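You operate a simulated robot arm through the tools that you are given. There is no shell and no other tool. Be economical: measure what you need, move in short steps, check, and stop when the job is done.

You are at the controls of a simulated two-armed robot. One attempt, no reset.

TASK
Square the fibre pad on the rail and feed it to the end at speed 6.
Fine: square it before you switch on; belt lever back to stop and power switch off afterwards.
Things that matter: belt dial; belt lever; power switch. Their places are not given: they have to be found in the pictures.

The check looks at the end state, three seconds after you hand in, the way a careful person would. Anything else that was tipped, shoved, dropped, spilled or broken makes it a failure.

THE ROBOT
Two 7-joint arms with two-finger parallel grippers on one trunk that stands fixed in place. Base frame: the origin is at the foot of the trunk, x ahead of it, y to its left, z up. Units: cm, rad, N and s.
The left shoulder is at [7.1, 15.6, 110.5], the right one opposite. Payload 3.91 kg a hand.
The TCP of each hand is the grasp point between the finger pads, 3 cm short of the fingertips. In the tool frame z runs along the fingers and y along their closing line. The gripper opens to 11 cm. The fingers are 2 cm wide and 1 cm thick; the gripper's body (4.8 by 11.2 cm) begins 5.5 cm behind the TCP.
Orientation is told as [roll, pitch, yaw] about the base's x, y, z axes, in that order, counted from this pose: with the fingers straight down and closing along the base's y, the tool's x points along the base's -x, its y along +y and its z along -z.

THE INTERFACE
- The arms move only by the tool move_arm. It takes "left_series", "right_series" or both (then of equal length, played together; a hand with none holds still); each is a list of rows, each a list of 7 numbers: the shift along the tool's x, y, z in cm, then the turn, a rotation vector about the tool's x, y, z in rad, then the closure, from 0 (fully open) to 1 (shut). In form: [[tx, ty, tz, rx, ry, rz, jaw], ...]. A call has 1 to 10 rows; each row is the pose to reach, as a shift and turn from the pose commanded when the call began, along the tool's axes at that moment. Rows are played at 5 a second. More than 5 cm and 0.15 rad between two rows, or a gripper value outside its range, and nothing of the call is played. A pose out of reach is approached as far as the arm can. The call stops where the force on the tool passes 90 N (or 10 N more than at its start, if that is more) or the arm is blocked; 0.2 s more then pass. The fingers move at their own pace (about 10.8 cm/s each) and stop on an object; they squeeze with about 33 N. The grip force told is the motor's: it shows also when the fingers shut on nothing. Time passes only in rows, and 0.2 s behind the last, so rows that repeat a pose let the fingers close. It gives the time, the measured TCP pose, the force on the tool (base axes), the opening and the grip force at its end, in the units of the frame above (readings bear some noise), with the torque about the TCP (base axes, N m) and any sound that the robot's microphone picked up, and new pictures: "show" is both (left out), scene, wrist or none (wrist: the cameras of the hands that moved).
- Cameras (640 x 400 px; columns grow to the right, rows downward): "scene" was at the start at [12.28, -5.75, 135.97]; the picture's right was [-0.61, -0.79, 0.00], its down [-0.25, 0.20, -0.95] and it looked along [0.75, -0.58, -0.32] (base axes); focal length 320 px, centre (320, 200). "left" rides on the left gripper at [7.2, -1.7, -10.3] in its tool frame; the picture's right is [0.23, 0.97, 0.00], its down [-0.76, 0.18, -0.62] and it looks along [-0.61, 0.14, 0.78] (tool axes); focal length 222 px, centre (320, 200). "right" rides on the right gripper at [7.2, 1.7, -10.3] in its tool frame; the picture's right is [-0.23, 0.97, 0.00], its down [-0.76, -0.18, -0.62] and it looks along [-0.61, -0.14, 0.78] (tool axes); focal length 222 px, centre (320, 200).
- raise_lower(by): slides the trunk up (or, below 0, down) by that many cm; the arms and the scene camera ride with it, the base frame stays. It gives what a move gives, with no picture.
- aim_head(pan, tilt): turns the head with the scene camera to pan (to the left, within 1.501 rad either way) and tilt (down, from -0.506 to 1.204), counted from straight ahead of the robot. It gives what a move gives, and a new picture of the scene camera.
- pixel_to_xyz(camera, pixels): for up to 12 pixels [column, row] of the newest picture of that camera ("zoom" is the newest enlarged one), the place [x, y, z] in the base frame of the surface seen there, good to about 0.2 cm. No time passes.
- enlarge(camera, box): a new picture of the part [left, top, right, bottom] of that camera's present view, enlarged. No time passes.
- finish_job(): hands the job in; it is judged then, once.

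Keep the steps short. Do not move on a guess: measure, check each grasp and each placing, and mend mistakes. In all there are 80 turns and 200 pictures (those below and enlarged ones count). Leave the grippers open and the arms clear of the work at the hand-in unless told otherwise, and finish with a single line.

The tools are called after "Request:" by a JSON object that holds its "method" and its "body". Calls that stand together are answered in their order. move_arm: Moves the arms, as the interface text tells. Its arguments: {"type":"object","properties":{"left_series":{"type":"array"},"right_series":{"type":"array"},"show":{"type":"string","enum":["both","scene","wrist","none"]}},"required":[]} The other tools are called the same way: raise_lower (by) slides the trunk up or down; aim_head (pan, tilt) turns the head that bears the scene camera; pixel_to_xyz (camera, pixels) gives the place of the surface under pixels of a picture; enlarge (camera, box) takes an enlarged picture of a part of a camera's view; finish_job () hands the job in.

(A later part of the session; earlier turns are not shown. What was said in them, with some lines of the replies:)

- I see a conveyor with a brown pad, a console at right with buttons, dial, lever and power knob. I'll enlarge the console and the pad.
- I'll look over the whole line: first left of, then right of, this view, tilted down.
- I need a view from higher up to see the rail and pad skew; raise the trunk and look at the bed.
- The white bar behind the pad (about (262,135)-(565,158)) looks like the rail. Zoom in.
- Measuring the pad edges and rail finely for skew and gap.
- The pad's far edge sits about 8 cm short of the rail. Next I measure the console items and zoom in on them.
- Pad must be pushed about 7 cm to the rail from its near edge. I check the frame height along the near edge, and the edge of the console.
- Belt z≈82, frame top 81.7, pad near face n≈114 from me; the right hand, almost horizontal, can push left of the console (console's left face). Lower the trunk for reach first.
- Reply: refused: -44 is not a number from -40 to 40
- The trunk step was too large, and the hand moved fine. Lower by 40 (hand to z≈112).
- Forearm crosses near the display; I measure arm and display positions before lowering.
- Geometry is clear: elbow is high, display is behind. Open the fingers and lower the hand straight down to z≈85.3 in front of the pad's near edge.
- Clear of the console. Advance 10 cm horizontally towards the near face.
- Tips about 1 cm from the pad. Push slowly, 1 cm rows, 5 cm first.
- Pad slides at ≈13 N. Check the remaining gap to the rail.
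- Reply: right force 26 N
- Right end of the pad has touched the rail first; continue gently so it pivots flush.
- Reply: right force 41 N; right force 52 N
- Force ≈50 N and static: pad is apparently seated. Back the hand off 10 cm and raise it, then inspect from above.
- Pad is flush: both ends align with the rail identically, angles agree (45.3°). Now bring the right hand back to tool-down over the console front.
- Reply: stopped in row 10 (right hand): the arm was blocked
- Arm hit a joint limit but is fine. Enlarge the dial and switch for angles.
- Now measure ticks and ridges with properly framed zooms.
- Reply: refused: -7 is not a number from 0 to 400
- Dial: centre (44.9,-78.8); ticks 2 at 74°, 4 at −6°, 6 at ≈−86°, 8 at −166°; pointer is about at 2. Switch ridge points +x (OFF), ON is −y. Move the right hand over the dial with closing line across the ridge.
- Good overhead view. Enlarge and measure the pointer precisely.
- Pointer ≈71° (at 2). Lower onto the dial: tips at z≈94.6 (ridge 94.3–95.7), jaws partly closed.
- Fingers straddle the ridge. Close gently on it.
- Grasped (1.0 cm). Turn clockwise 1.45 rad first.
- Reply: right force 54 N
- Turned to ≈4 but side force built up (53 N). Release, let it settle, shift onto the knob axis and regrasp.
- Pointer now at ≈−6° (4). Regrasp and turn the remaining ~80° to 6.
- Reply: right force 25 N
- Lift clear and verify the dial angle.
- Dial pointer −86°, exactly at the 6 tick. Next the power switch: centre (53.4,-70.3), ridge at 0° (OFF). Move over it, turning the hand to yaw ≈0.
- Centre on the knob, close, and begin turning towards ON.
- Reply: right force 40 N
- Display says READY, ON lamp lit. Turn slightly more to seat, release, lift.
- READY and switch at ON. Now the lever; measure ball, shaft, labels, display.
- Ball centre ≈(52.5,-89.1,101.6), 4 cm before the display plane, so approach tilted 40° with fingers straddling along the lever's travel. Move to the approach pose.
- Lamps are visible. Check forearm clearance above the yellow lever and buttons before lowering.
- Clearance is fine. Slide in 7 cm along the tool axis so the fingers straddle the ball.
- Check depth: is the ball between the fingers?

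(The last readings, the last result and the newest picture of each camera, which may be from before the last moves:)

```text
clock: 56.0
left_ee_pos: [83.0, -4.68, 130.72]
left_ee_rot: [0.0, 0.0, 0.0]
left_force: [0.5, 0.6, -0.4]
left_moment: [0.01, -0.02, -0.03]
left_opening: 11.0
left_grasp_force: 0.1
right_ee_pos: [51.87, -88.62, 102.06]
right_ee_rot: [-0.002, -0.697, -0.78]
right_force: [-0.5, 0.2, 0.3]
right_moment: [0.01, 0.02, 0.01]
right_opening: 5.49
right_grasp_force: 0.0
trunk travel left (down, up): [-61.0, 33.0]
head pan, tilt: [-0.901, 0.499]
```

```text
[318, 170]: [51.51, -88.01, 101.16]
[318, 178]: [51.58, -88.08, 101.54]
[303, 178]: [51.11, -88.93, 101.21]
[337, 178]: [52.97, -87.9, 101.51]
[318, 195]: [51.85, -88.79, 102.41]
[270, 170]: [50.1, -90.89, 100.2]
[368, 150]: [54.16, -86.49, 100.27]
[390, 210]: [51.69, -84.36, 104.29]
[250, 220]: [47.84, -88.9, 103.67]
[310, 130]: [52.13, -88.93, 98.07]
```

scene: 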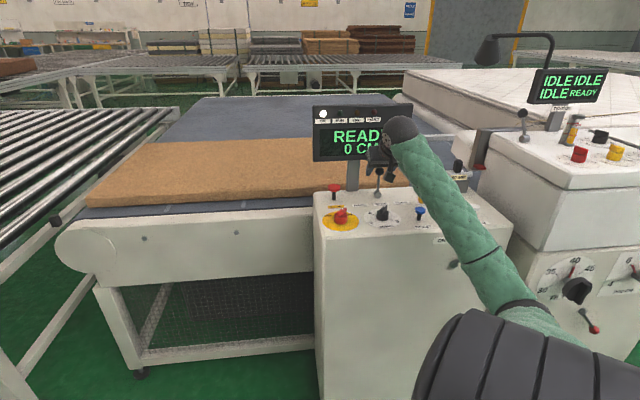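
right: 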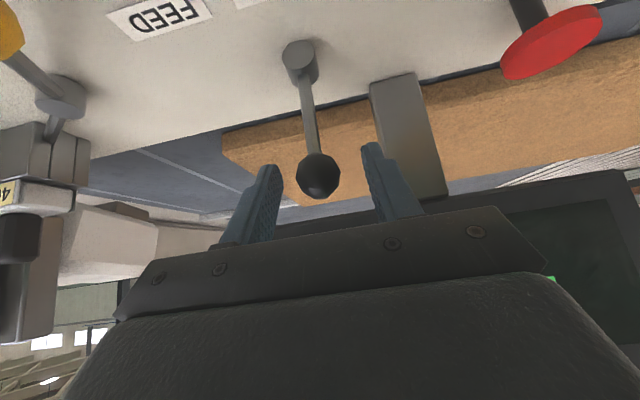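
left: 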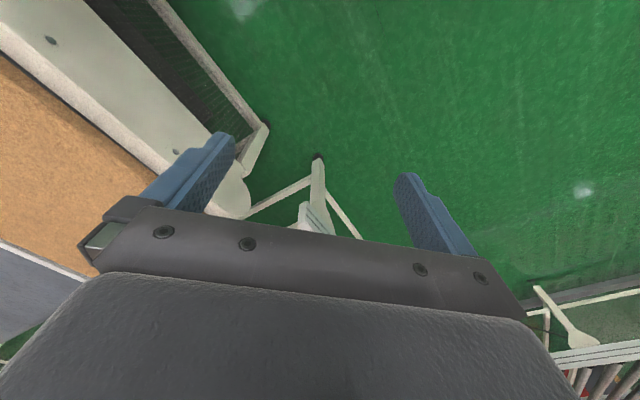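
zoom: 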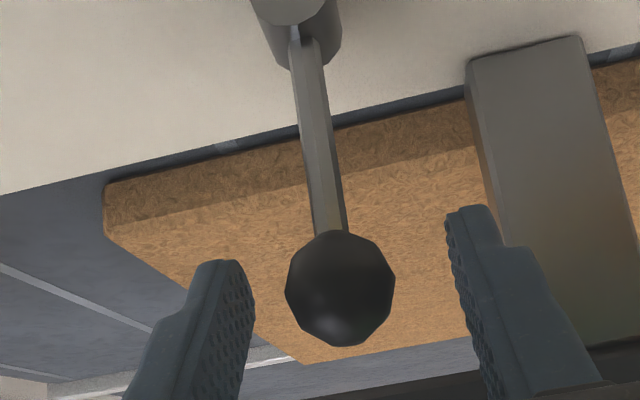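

Ball centre lies 0.7 cm past the TCP, centred between fingers. Push the lever towards FEED (tool −y).

Request:
{"method": "move_arm", "body": {"right_series": [[0, -1.4, 0, 0, 0, 0, 0.5], [0.05, -2.4, 0.06, 0, 0, 0, 0.5], [0.15, -3.4, 0.18, 0, 0, 0, 0.5], [0.3, -4.4, 0.35, 0, 0, 0, 0.5], [0.4, -5, 0.5, 0, 0, 0, 0.5]]}}

```text
clock: 57.2
left_ee_pos: [83.05, -4.5, 130.67]
left_ee_rot: [0.0, -0.001, 0.0]
left_force: [0.8, 0.1, 0.4]
left_moment: [-0.02, 0.0, -0.03]
left_opening: 11.03
left_grasp_force: 0.1
right_ee_pos: [48.54, -92.2, 101.46]
right_ee_rot: [0.001, -0.698, -0.779]
right_force: [-0.4, 0.4, -0.4]
right_moment: [-0.03, -0.01, -0.04]
right_opening: 5.5
right_grasp_force: 0.1
trunk travel left (down, up): [-61.0, 33.0]
head pan, tilt: [-0.901, 0.499]
```

scene: 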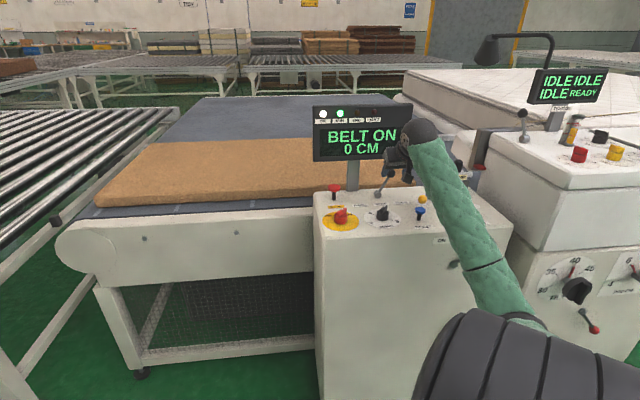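
right: 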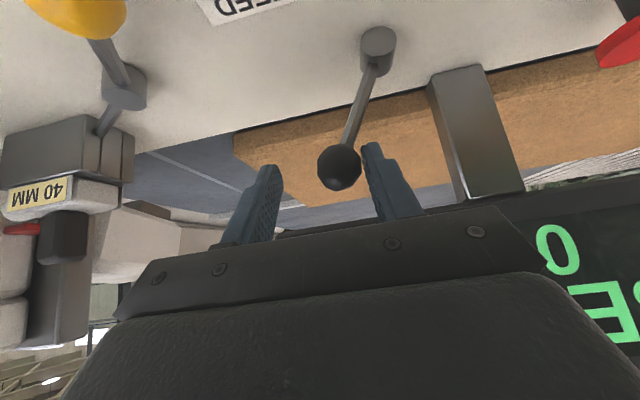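

BELT ON, RUN lit. Wait 0.8 s and watch.

Request:
{"method": "move_arm", "body": {"right_series": [[0, 0, 0, 0, 0, 0, 0.5], [0, 0, 0, 0, 0, 0, 0.5], [0, 0, 0, 0, 0, 0, 0.5]], "show": "scene"}}

```text
clock: 58.0
left_ee_pos: [82.94, -4.58, 130.71]
left_ee_rot: [-0.001, -0.001, 0.0]
left_force: [-1.1, 0.1, -0.4]
left_moment: [0.04, -0.02, 0.0]
left_opening: 10.99
left_grasp_force: 0.2
right_ee_pos: [48.4, -92.3, 101.53]
right_ee_rot: [-0.001, -0.697, -0.779]
right_force: [-1.0, 0.9, 0.3]
right_moment: [0.0, 0.01, 0.0]
right_opening: 5.5
right_grasp_force: 0.0
trunk travel left (down, up): [-61.0, 33.0]
head pan, tilt: [-0.901, 0.499]
```

scene: 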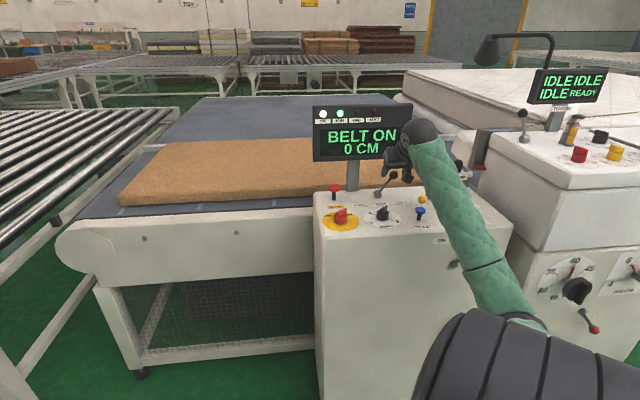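

Request:
{"method": "pixel_to_xyz", "body": {"camera": "scene", "pixels": [[123, 198], [150, 200], [280, 197], [455, 158], [440, 155]]}}

Request:
{"method": "enlarge", "body": {"camera": "scene", "box": [310, 90, 500, 210]}}

```text
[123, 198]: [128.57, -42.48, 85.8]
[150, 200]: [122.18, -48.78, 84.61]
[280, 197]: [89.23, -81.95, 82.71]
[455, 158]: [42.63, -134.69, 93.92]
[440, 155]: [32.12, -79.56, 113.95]
```

```text
3.33 times, centred on (405, 150) of scene
```

zoom: 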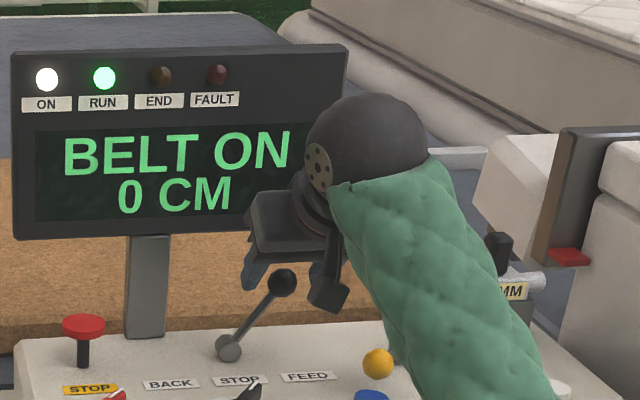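

Speed ≈10 cm/s (6 m/min). Continue.

Request:
{"method": "move_arm", "body": {"right_series": [[0, 0, 0, 0, 0, 0, 0.5], [0, 0, 0, 0, 0, 0, 0.5], [0, 0, 0, 0, 0, 0, 0.5], [0, 0, 0, 0, 0, 0, 0.5]], "show": "scene"}}

Request:
{"method": "enlarge", "body": {"camera": "scene", "box": [310, 80, 510, 210]}}

```text
clock: 59.0
left_ee_pos: [82.87, -4.5, 130.74]
left_ee_rot: [0.0, -0.001, -0.001]
left_force: [-0.1, -0.1, 0.6]
left_moment: [0.01, 0.02, -0.01]
left_opening: 11.01
left_grasp_force: 0.0
right_ee_pos: [48.41, -92.2, 101.54]
right_ee_rot: [0.001, -0.695, -0.779]
right_force: [1.0, 0.2, 0.0]
right_moment: [-0.02, 0.02, -0.03]
right_opening: 5.49
right_grasp_force: 0.1
trunk travel left (down, up): [-61.0, 33.0]
head pan, tilt: [-0.901, 0.499]
```

scene: 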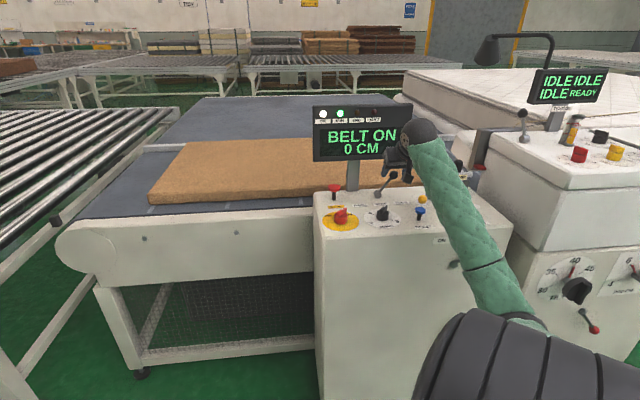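

```text
3.08 times, centred on (410, 145) of scene
```

zoom: 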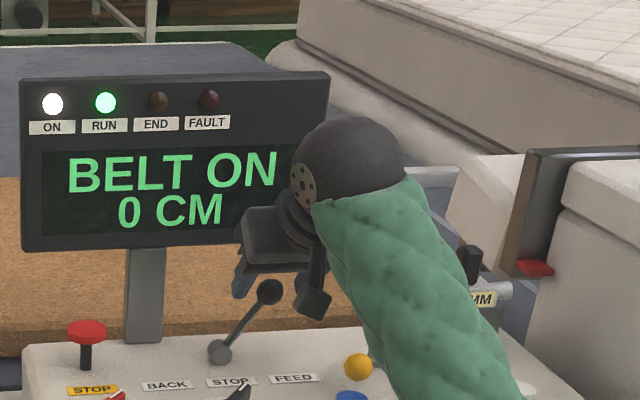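

Request:
{"method": "move_arm", "body": {"right_series": [[0, 0, 0, 0, 0, 0, 0.5], [0, 0, 0, 0, 0, 0, 0.5], [0, 0, 0, 0, 0, 0, 0.5]]}}

Request:
{"method": "enlarge", "body": {"camera": "scene", "box": [310, 80, 510, 210]}}

```text
clock: 59.8
left_ee_pos: [83.03, -4.5, 130.77]
left_ee_rot: [0.001, -0.001, 0.0]
left_force: [0.4, -0.7, 0.0]
left_moment: [-0.01, 0.0, 0.02]
left_opening: 11.01
left_grasp_force: 0.1
right_ee_pos: [48.29, -92.17, 101.39]
right_ee_rot: [-0.001, -0.695, -0.779]
right_force: [0.7, 0.2, -0.2]
right_moment: [0.0, 0.03, 0.01]
right_opening: 5.52
right_grasp_force: 0.0
trunk travel left (down, up): [-61.0, 33.0]
head pan, tilt: [-0.901, 0.499]
```

scene: 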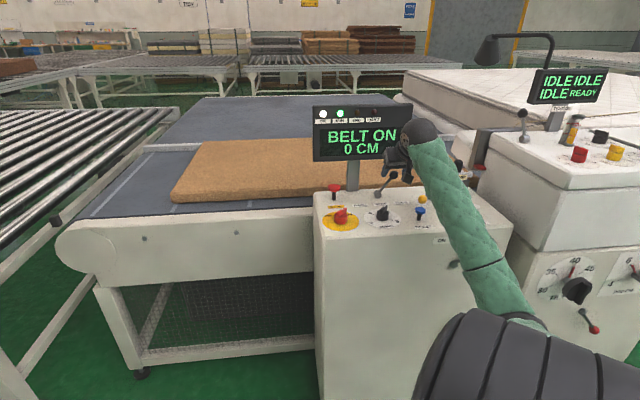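
right: 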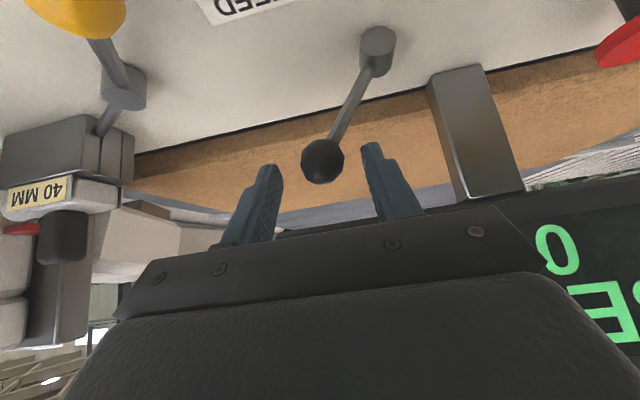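

```text
3.08 times, centred on (410, 145) of scene
```

zoom: 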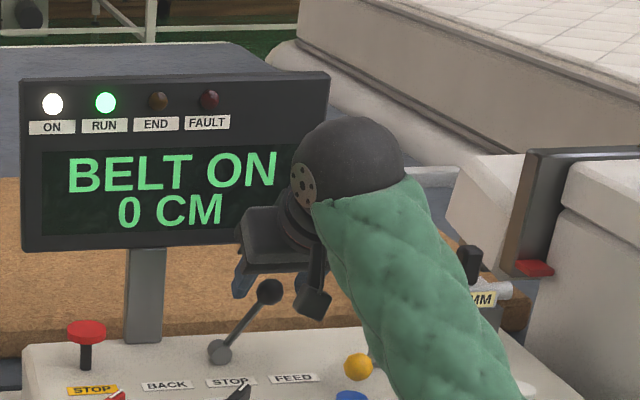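

Request:
{"method": "move_arm", "body": {"right_series": [[0, 0, 0, 0, 0, 0, 0.5], [0, 0, 0, 0, 0, 0, 0.5]], "show": "scene"}}

Request:
{"method": "enlarge", "body": {"camera": "scene", "box": [310, 80, 510, 210]}}

```text
clock: 60.4
left_ee_pos: [82.92, -4.51, 130.68]
left_ee_rot: [0.0, 0.0, 0.0]
left_force: [0.8, 0.3, -0.9]
left_moment: [-0.04, 0.01, -0.04]
left_opening: 11.02
left_grasp_force: 0.2
right_ee_pos: [48.43, -92.24, 101.41]
right_ee_rot: [-0.001, -0.698, -0.778]
right_force: [-0.2, -0.6, -0.4]
right_moment: [-0.06, 0.01, -0.01]
right_opening: 5.51
right_grasp_force: 0.1
trunk travel left (down, up): [-61.0, 33.0]
head pan, tilt: [-0.901, 0.499]
```

scene: 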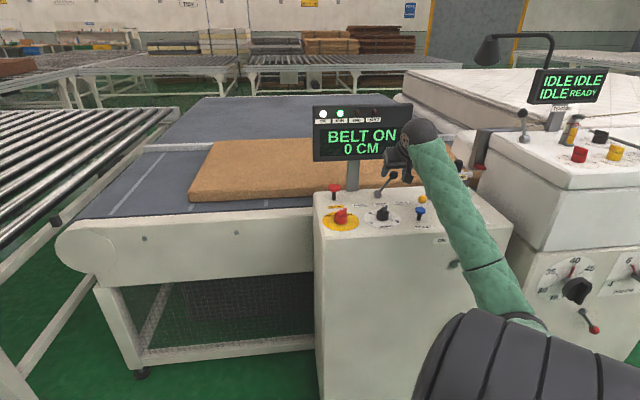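

```text
3.08 times, centred on (410, 145) of scene
```

zoom: 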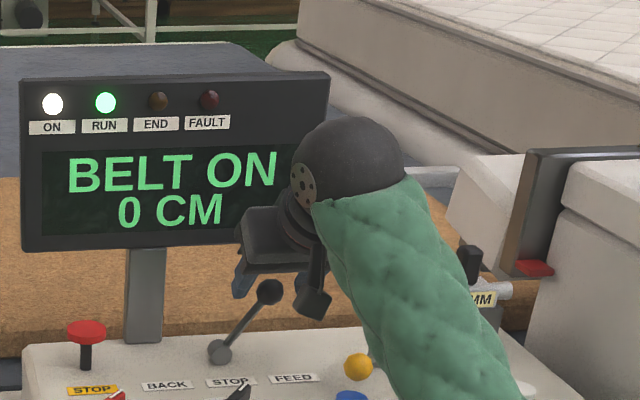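

Request:
{"method": "move_arm", "body": {"right_series": [[0, 0, 0, 0, 0, 0, 0.5], [0, 0, 0, 0, 0, 0, 0.5]], "show": "scene"}}

Request:
{"method": "enlarge", "body": {"camera": "scene", "box": [310, 80, 510, 210]}}

Request:
{"method": "pixel_to_xyz", "body": {"camera": "scene", "pixels": [[208, 196], [204, 197], [212, 196], [478, 170], [470, 130], [465, 135]]}}

```text
clock: 61.0
left_ee_pos: [82.93, -4.45, 130.69]
left_ee_rot: [0.0, 0.0, -0.001]
left_force: [-0.4, -0.3, -0.3]
left_moment: [0.0, -0.02, 0.0]
left_opening: 11.01
left_grasp_force: 0.0
right_ee_pos: [48.39, -92.21, 101.48]
right_ee_rot: [0.0, -0.697, -0.779]
right_force: [-0.3, 0.1, -0.3]
right_moment: [0.02, -0.01, -0.01]
right_opening: 5.48
right_grasp_force: 0.2
trunk travel left (down, up): [-61.0, 33.0]
head pan, tilt: [-0.901, 0.499]
```

scene: 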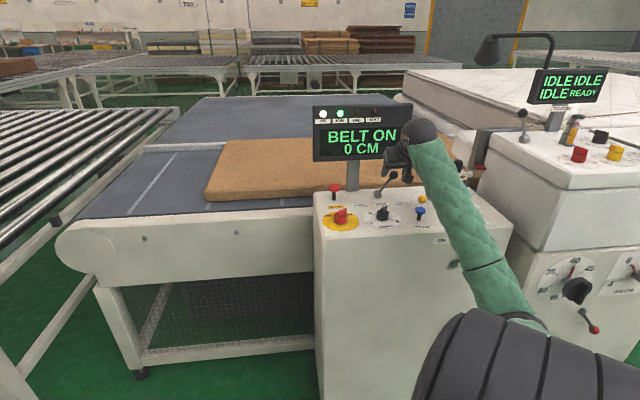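

```text
3.08 times, centred on (410, 145) of scene
```

zoom: 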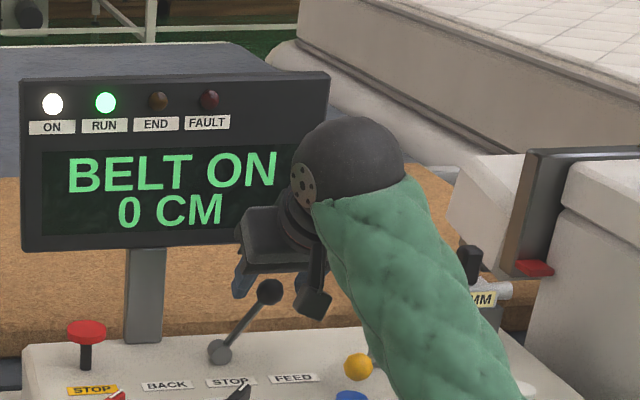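

```text
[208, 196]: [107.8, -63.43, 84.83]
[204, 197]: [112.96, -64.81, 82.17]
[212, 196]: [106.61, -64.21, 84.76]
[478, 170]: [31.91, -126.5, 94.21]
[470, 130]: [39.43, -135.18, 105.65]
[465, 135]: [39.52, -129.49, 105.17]
```

Request:
{"method": "move_arm", "body": {"right_series": [[0, 0, 0, 0, 0, 0, 0.5], [0, 0, 0, 0, 0, 0, 0.5]], "show": "scene"}}

Request:
{"method": "enlarge", "body": {"camera": "scene", "box": [310, 80, 510, 210]}}

```text
clock: 61.6
left_ee_pos: [82.97, -4.52, 130.79]
left_ee_rot: [-0.002, -0.001, 0.001]
left_force: [0.1, 0.6, 0.1]
left_moment: [0.02, 0.01, 0.0]
left_opening: 11.01
left_grasp_force: 0.0
right_ee_pos: [48.46, -92.11, 101.46]
right_ee_rot: [0.001, -0.696, -0.778]
right_force: [-0.2, -0.5, 0.0]
right_moment: [0.0, 0.02, -0.01]
right_opening: 5.52
right_grasp_force: 0.0
trunk travel left (down, up): [-61.0, 33.0]
head pan, tilt: [-0.901, 0.499]
```

scene: 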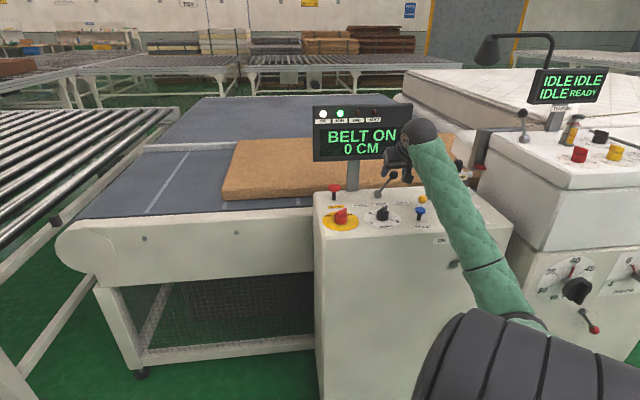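

```text
3.08 times, centred on (410, 145) of scene
```

zoom: 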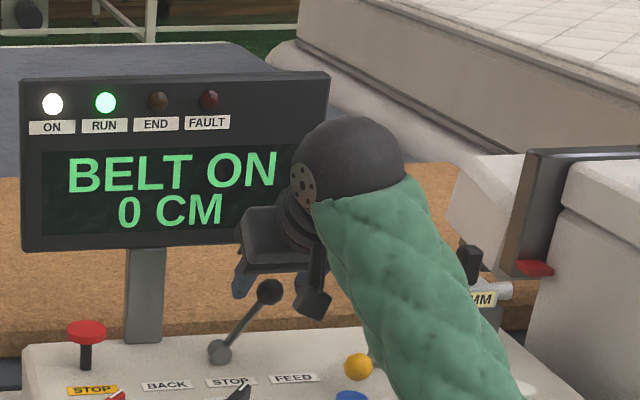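

Request:
{"method": "move_arm", "body": {"right_series": [[0, 0, 0, 0, 0, 0, 0.5], [0, 0, 0, 0, 0, 0, 0.5]], "show": "scene"}}

Request:
{"method": "enlarge", "body": {"camera": "scene", "box": [310, 80, 510, 210]}}

```text
clock: 62.2
left_ee_pos: [83.04, -4.59, 130.87]
left_ee_rot: [-0.001, 0.0, -0.001]
left_force: [-0.2, 0.4, -0.1]
left_moment: [0.0, -0.03, -0.03]
left_opening: 11.0
left_grasp_force: 0.0
right_ee_pos: [48.37, -92.21, 101.47]
right_ee_rot: [0.0, -0.695, -0.778]
right_force: [0.8, 0.2, 0.2]
right_moment: [0.01, -0.01, 0.02]
right_opening: 5.51
right_grasp_force: 0.0
trunk travel left (down, up): [-61.0, 33.0]
head pan, tilt: [-0.901, 0.499]
```

scene: 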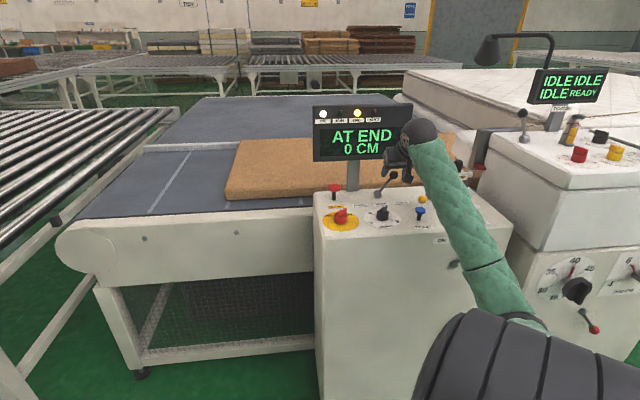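

```text
3.08 times, centred on (410, 145) of scene
```

zoom: 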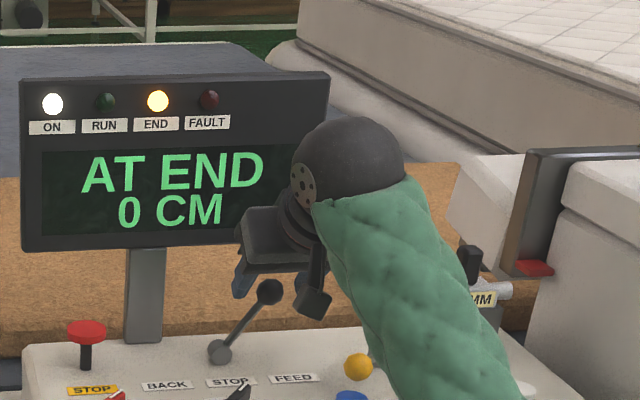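

AT END, END lamp lit, belt stopped. Now push the lever back towards STOP with the other finger, carefully.

Request:
{"method": "move_arm", "body": {"right_series": [[0, 1.3, 0, 0, 0, 0, 0.5], [-0.1, 2.3, -0.1, 0, 0, 0, 0.5], [-0.2, 3.3, -0.2, 0, 0, 0, 0.5], [-0.3, 4.2, -0.35, 0, 0, 0, 0.5], [-0.4, 5, -0.5, 0, 0, 0, 0.5]]}}

Request:
{"method": "enlarge", "body": {"camera": "scene", "box": [310, 80, 510, 210]}}

```text
clock: 63.4
left_ee_pos: [83.12, -4.45, 130.61]
left_ee_rot: [0.001, -0.001, 0.0]
left_force: [-0.1, 0.7, -1.6]
left_moment: [-0.01, -0.02, 0.01]
left_opening: 11.01
left_grasp_force: 0.1
right_ee_pos: [52.1, -88.72, 102.07]
right_ee_rot: [0.001, -0.697, -0.778]
right_force: [-1.6, 0.4, 0.3]
right_moment: [-0.01, -0.02, 0.0]
right_opening: 5.49
right_grasp_force: 0.3
trunk travel left (down, up): [-61.0, 33.0]
head pan, tilt: [-0.901, 0.499]
```

scene: 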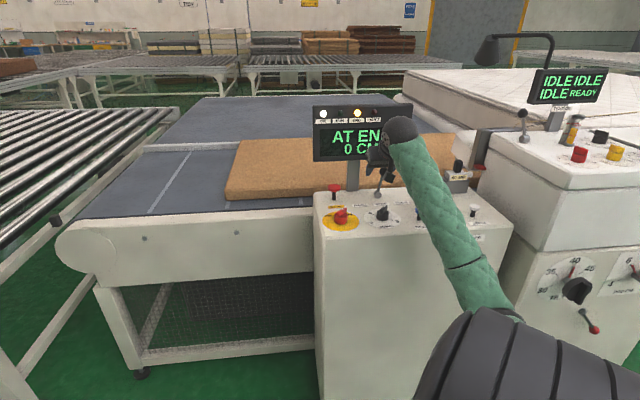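
right: 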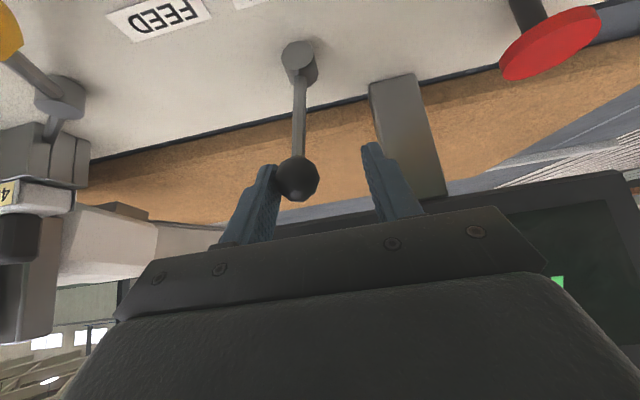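

```text
3.08 times, centred on (410, 145) of scene
```

zoom: 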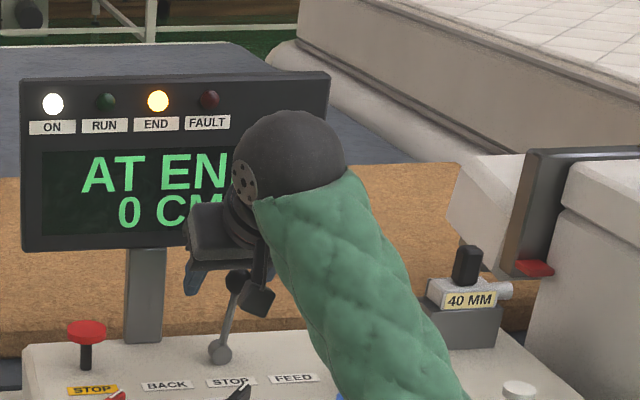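

Lever almost at STOP (ball at col 298 vs 318 before). Push 1.1 cm more, then recentre.

Request:
{"method": "move_arm", "body": {"right_series": [[0, 0.4, 0, 0, 0, 0, 0.5], [0, 0.8, 0, 0, 0, 0, 0.5], [0, 1.1, 0, 0, 0, 0, 0.5], [0, 0.5, 0, 0, 0, 0, 0.5], [0, 0, 0, 0, 0, 0, 0.5]]}}

Request:
{"method": "pixel_to_xyz", "body": {"camera": "right", "pixels": [[318, 178], [312, 178], [325, 178]]}}

```text
clock: 64.6
left_ee_pos: [83.04, -4.52, 130.77]
left_ee_rot: [-0.001, 0.001, -0.001]
left_force: [-0.6, 0.1, 0.3]
left_moment: [0.02, 0.02, 0.01]
left_opening: 10.99
left_grasp_force: 0.1
right_ee_pos: [52.04, -88.59, 102.26]
right_ee_rot: [0.001, -0.697, -0.778]
right_force: [0.1, 0.0, -0.1]
right_moment: [-0.06, 0.0, 0.01]
right_opening: 5.5
right_grasp_force: 0.1
trunk travel left (down, up): [-61.0, 33.0]
head pan, tilt: [-0.901, 0.499]
```

scene: 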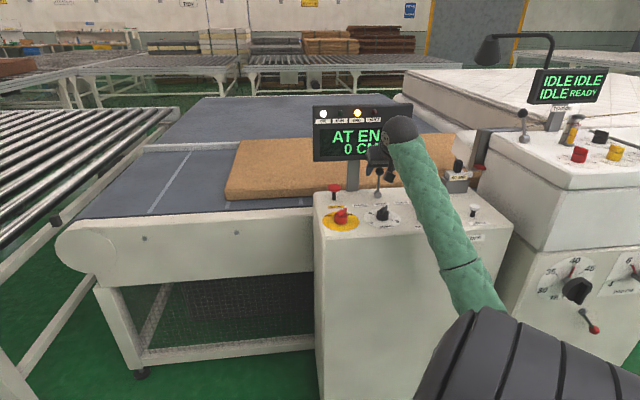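
right: 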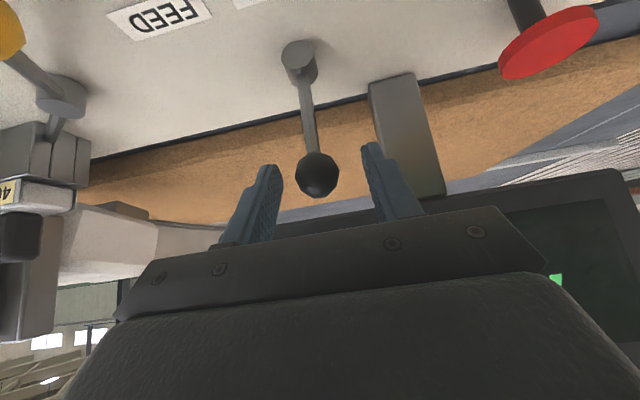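

```text
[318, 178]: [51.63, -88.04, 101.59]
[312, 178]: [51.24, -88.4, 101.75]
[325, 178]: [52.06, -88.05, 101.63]
```

Ball is exactly where it was at STOP. Back out and go over to the power switch (reverse path).

Request:
{"method": "move_arm", "body": {"right_series": [[0, 0, -3.5, 0, 0, 0, 0.5], [0, 0, -7, 0, 0, 0, 0.5], [0.28, 1.77, -8.07, 0.0355, 0.0823, 0.0975, 0.5], [0.55, 3.53, -9.13, 0.071, 0.1647, 0.195, 0.5], [0.83, 5.3, -10.2, 0.1065, 0.247, 0.2925, 0.5], [1.11, 7.07, -11.26, 0.142, 0.3294, 0.39, 0.5], [1.38, 8.83, -12.33, 0.1774, 0.4117, 0.4876, 0.5], [1.66, 10.6, -13.39, 0.2129, 0.494, 0.5851, 0.6], [1.93, 12.36, -14.46, 0.2484, 0.5764, 0.6826, 0.6], [2.21, 14.13, -15.52, 0.2839, 0.6587, 0.7801, 0.6]]}}

Request:
{"method": "enlarge", "body": {"camera": "scene", "box": [310, 90, 510, 250]}}

```text
clock: 66.8
left_ee_pos: [83.04, -4.53, 130.63]
left_ee_rot: [0.0, 0.0, 0.001]
left_force: [0.3, 0.6, 0.6]
left_moment: [0.02, 0.0, 0.01]
left_opening: 10.99
left_grasp_force: 0.0
right_ee_pos: [53.58, -70.32, 112.79]
right_ee_rot: [-0.001, 0.002, -1.595]
right_force: [0.2, -0.3, -0.1]
right_moment: [0.0, 0.04, 0.0]
right_opening: 4.44
right_grasp_force: 0.0
trunk travel left (down, up): [-61.0, 33.0]
head pan, tilt: [-0.901, 0.499]
```

scene: 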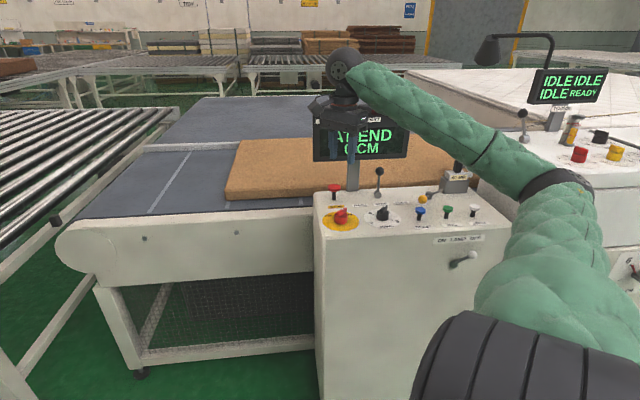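
right: 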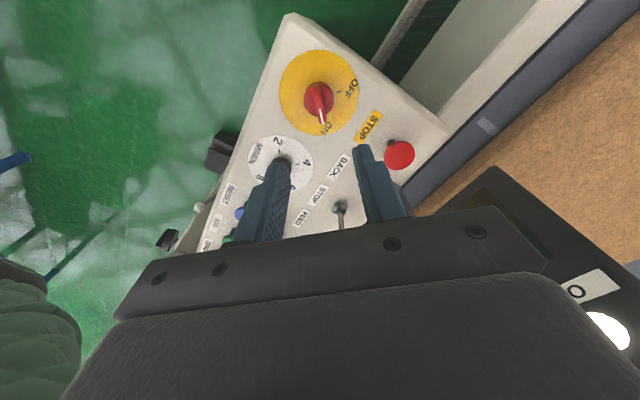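

```text
2.50 times, centred on (410, 170) of scene
```

zoom: 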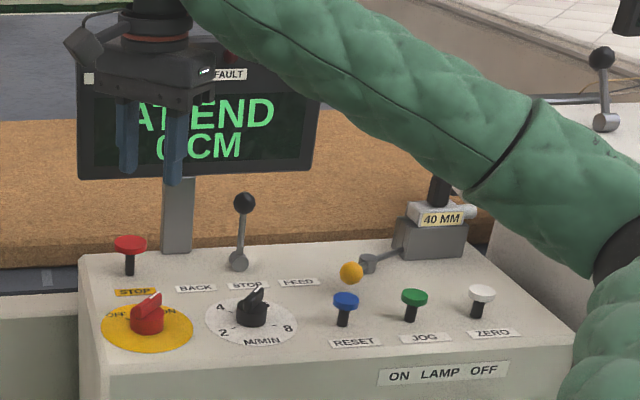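

Lever upright at STOP. Descend onto the switch and grip.

Request:
{"method": "move_arm", "body": {"right_series": [[-0.05, -0.1, 4.5, 0, 0, 0, 0.6], [-0.05, -0.1, 9, 0, 0, 0, 0.6], [-0.05, -0.1, 13, 0, 0, 0, 0.6], [-0.05, -0.1, 15.2, 0, 0, 0, 0.6], [-0.05, -0.1, 15.2, 0, 0, 0, 0.8], [-0.05, -0.1, 15.2, 0, 0, 0, 1], [-0.05, -0.1, 15.2, 0, 0, 0, 1]], "show": "wrist"}}

```text
clock: 68.4
left_ee_pos: [82.94, -4.59, 130.69]
left_ee_rot: [0.001, 0.001, -0.001]
left_force: [-0.4, 0.3, -0.1]
left_moment: [0.01, -0.02, 0.03]
left_opening: 11.0
left_grasp_force: 0.0
right_ee_pos: [53.36, -70.24, 97.55]
right_ee_rot: [-0.002, 0.002, -1.593]
right_force: [-15.8, 4.0, -5.2]
right_moment: [-0.36, 0.08, 0.87]
right_opening: 0.99
right_grasp_force: 44.9
trunk travel left (down, up): [-61.0, 33.0]
head pan, tilt: [-0.901, 0.499]
```

right: 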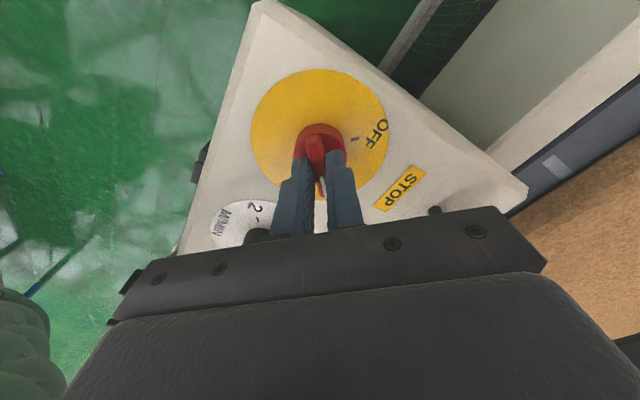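

Gripped. Turn counter-clockwise to OFF.

Request:
{"method": "move_arm", "body": {"right_series": [[0, 0, 0, 0, 0, -0.145, 1], [0, 0, 0, 0, 0, -0.29, 1], [0, 0, 0, 0, 0, -0.435, 1], [0, 0, 0, 0, 0, -0.58, 1], [0, 0, 0, 0, 0, -0.725, 1], [0, 0, 0, 0, 0, -0.87, 1], [0, 0, 0, 0, 0, -1.015, 1], [0, 0, 0, 0, 0, -1.16, 1], [0, 0, 0, 0, 0, -1.305, 1], [0, 0, 0, 0, 0, -1.45, 1]], "show": "none"}}

Request:
{"method": "move_arm", "body": {"right_series": [[0, 0, 0, 0, 0, -0.1, 1], [0, 0, 0, 0, 0, -0.2, 1], [0, 0, 0, 0, 0, -0.2, 0.8], [0, 0, 0, 0, 0, -0.2, 0.6], [0, 0, -3, 0, 0, -0.2, 0.6], [0, 0, -7, 0, 0, -0.2, 0.6], [0, 0, -11, 0, 0, -0.2, 0.6], [0, 0, -15, 0, 0, -0.2, 0.6]]}}

Request:
{"method": "enlarge", "body": {"camera": "right", "box": [240, 30, 400, 140]}}

```text
clock: 70.6
left_ee_pos: [82.72, -4.51, 130.93]
left_ee_rot: [0.001, -0.001, -0.001]
left_force: [0.3, -0.5, 0.0]
left_moment: [0.0, 0.02, 0.03]
left_opening: 11.02
left_grasp_force: 0.0
right_ee_pos: [53.43, -70.36, 97.62]
right_ee_rot: [0.0, -0.001, -0.139]
right_force: [-11.8, -3.3, 5.3]
right_moment: [-0.07, 1.26, 0.01]
right_opening: 1.0
right_grasp_force: 45.1
trunk travel left (down, up): [-61.0, 33.0]
head pan, tilt: [-0.901, 0.499]
```

```text
clock: 72.4
left_ee_pos: [82.84, -4.53, 130.85]
left_ee_rot: [-0.004, 0.001, -0.002]
left_force: [-0.8, 0.7, -0.3]
left_moment: [-0.05, -0.02, 0.01]
left_opening: 11.02
left_grasp_force: 0.1
right_ee_pos: [53.39, -70.2, 112.28]
right_ee_rot: [0.003, 0.001, 0.058]
right_force: [0.8, -0.1, 0.5]
right_moment: [-0.02, 0.0, -0.01]
right_opening: 4.38
right_grasp_force: 0.1
trunk travel left (down, up): [-61.0, 33.0]
head pan, tilt: [-0.901, 0.499]
```

scene: 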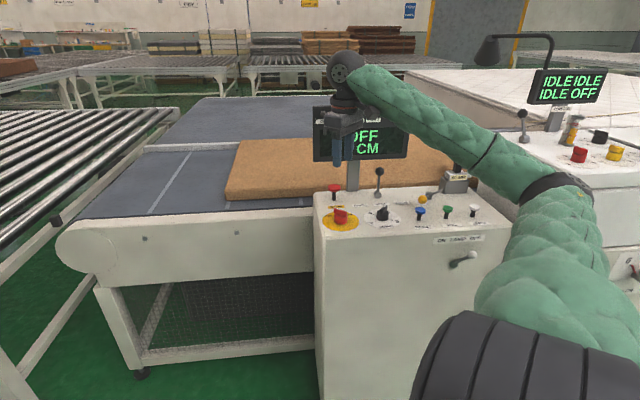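
right: 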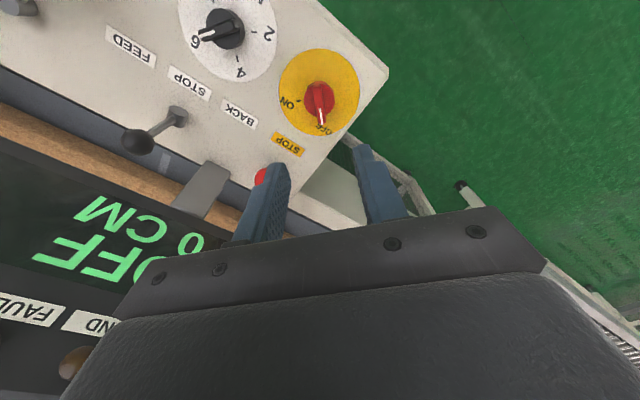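

```text
3.64 times, centred on (320, 85) of right
```

zoom: 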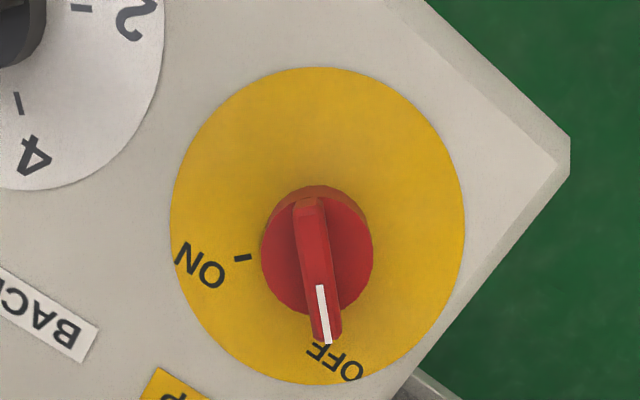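

Switch is OFF, display OFF. Retract the right hand with gripper open and check everything.

Request:
{"method": "move_arm", "body": {"right_series": [[2, 1, -2, 0, 0, 0, 0.3], [5, 2, -4, 0, 0, 0, 0], [8, 3, -6, 0, 0, 0, 0], [11, 4, -8, 0, 0, 0, 0]], "show": "none"}}

Request:
{"method": "raise_lower", "body": {"by": 30}}

Request:
{"method": "aim_head", "body": {"pan": -0.85, "tilt": 0.6}}

Request:
{"method": "enlarge", "body": {"camera": "scene", "box": [120, 80, 440, 280]}}

```text
clock: 73.4
left_ee_pos: [83.21, -4.44, 130.66]
left_ee_rot: [-0.001, 0.003, 0.0]
left_force: [-0.1, -0.4, -0.8]
left_moment: [-0.01, 0.0, 0.0]
left_opening: 11.0
left_grasp_force: 0.1
right_ee_pos: [43.55, -66.45, 118.37]
right_ee_rot: [0.006, -0.046, 0.058]
right_force: [1.3, -0.3, -4.8]
right_moment: [0.03, 0.09, -0.01]
right_opening: 10.99
right_grasp_force: 0.0
right hand out of reach, approached as far as the arm can: row 3, 4
trunk travel left (down, up): [-61.0, 33.0]
head pan, tilt: [-0.901, 0.499]
```

```text
clock: 76.4
left_ee_pos: [83.0, -4.44, 160.74]
left_ee_rot: [-0.002, -0.002, -0.001]
left_force: [-1.1, 0.5, -0.4]
left_moment: [0.03, -0.04, -0.03]
left_opening: 10.99
left_grasp_force: 0.2
right_ee_pos: [43.62, -66.5, 147.3]
right_ee_rot: [0.005, -0.015, 0.059]
right_force: [0.5, -0.2, -0.5]
right_moment: [-0.01, 0.0, -0.01]
right_opening: 10.99
right_grasp_force: 0.1
trunk travel left (down, up): [-91.0, 3.0]
head pan, tilt: [-0.901, 0.499]
```

```text
clock: 77.1
left_ee_pos: [83.12, -4.61, 160.6]
left_ee_rot: [0.0, -0.001, -0.001]
left_force: [0.9, 0.6, 0.2]
left_moment: [0.01, -0.01, 0.03]
left_opening: 11.0
left_grasp_force: 0.1
right_ee_pos: [43.58, -66.48, 147.33]
right_ee_rot: [0.005, -0.018, 0.057]
right_force: [0.6, 0.1, -0.4]
right_moment: [0.04, 0.02, 0.03]
right_opening: 11.02
right_grasp_force: 0.0
trunk travel left (down, up): [-91.0, 3.0]
head pan, tilt: [-0.85, 0.6]
```

scene: 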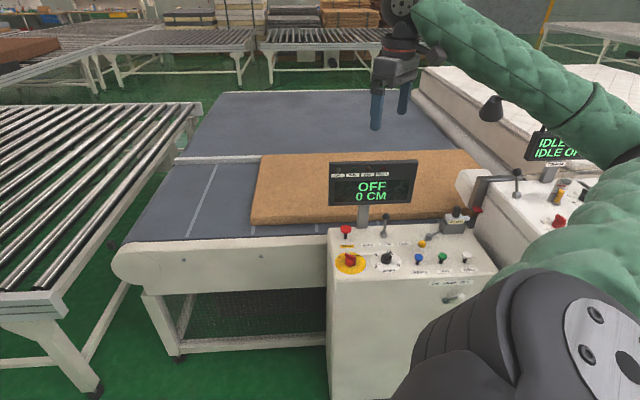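

```text
2.00 times, centred on (280, 180) of scene
```

zoom: 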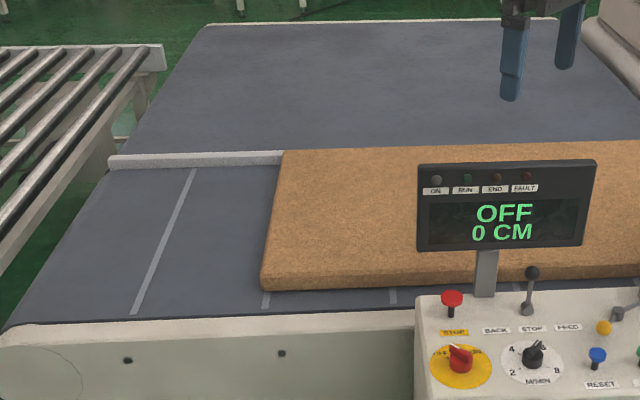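

Final check of flushness at both pad corners and the dial.

Request:
{"method": "enlarge", "body": {"camera": "scene", "box": [230, 140, 294, 180]}}

Request:
{"method": "enlarge", "body": {"camera": "scene", "box": [400, 120, 528, 240]}}

Request:
{"method": "enlarge", "body": {"camera": "scene", "box": [325, 210, 421, 280]}}

Request:
{"method": "pixel_to_xyz", "body": {"camera": "scene", "pixels": [[263, 155.5], [300, 154.2], [400, 151.8], [440, 150.8], [258, 157], [180, 160.3], [256, 215], [320, 217], [262, 200], [264, 180]]}}

```text
10.00 times, centred on (262, 160) of scene
```

zoom: 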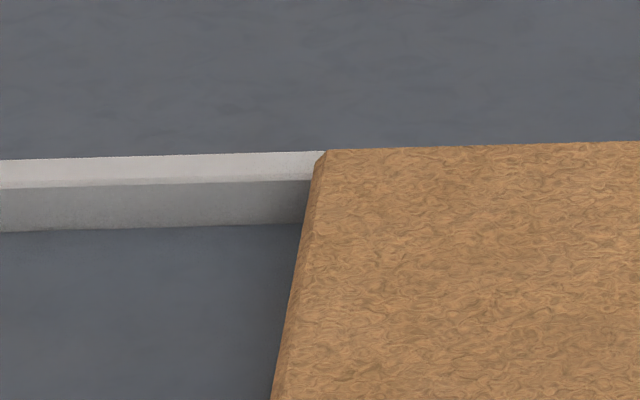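

```text
3.33 times, centred on (464, 180) of scene
```

zoom: 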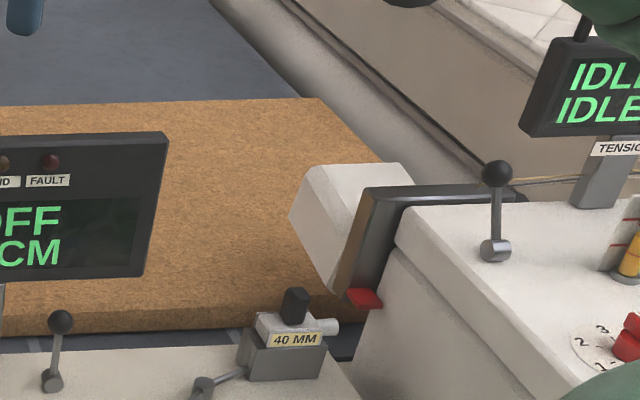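

```text
5.71 times, centred on (373, 245) of scene
```

zoom: 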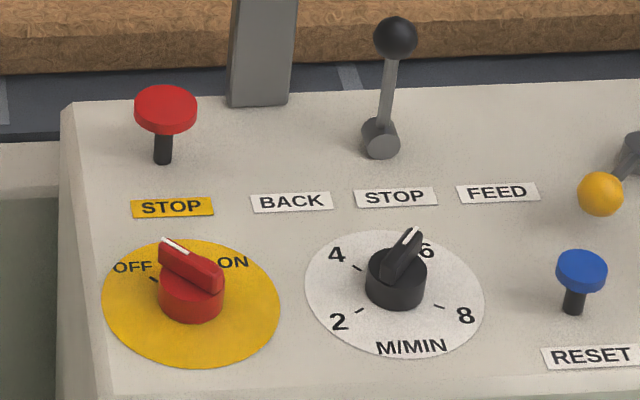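

```text
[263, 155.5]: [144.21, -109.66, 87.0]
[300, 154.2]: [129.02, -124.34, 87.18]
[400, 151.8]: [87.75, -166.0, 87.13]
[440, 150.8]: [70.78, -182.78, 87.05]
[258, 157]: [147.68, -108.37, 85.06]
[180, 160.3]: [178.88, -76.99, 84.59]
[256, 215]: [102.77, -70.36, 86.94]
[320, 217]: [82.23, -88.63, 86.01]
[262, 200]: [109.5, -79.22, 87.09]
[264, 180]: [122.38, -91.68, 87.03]
```

Pad flush on the rail and at the end, dial on 6, lever upright at STOP, switch and display OFF, hands open and clear. Handing in.

Request:
{"method": "finish_job", "body": {}}

```text
The job is handed in.
```

The fibre pad was squared on the rail before switch-on and fed at speed 6 until the display read AT END; the belt lever is back at STOP, the power switch is OFF, and both hands are open and clear.
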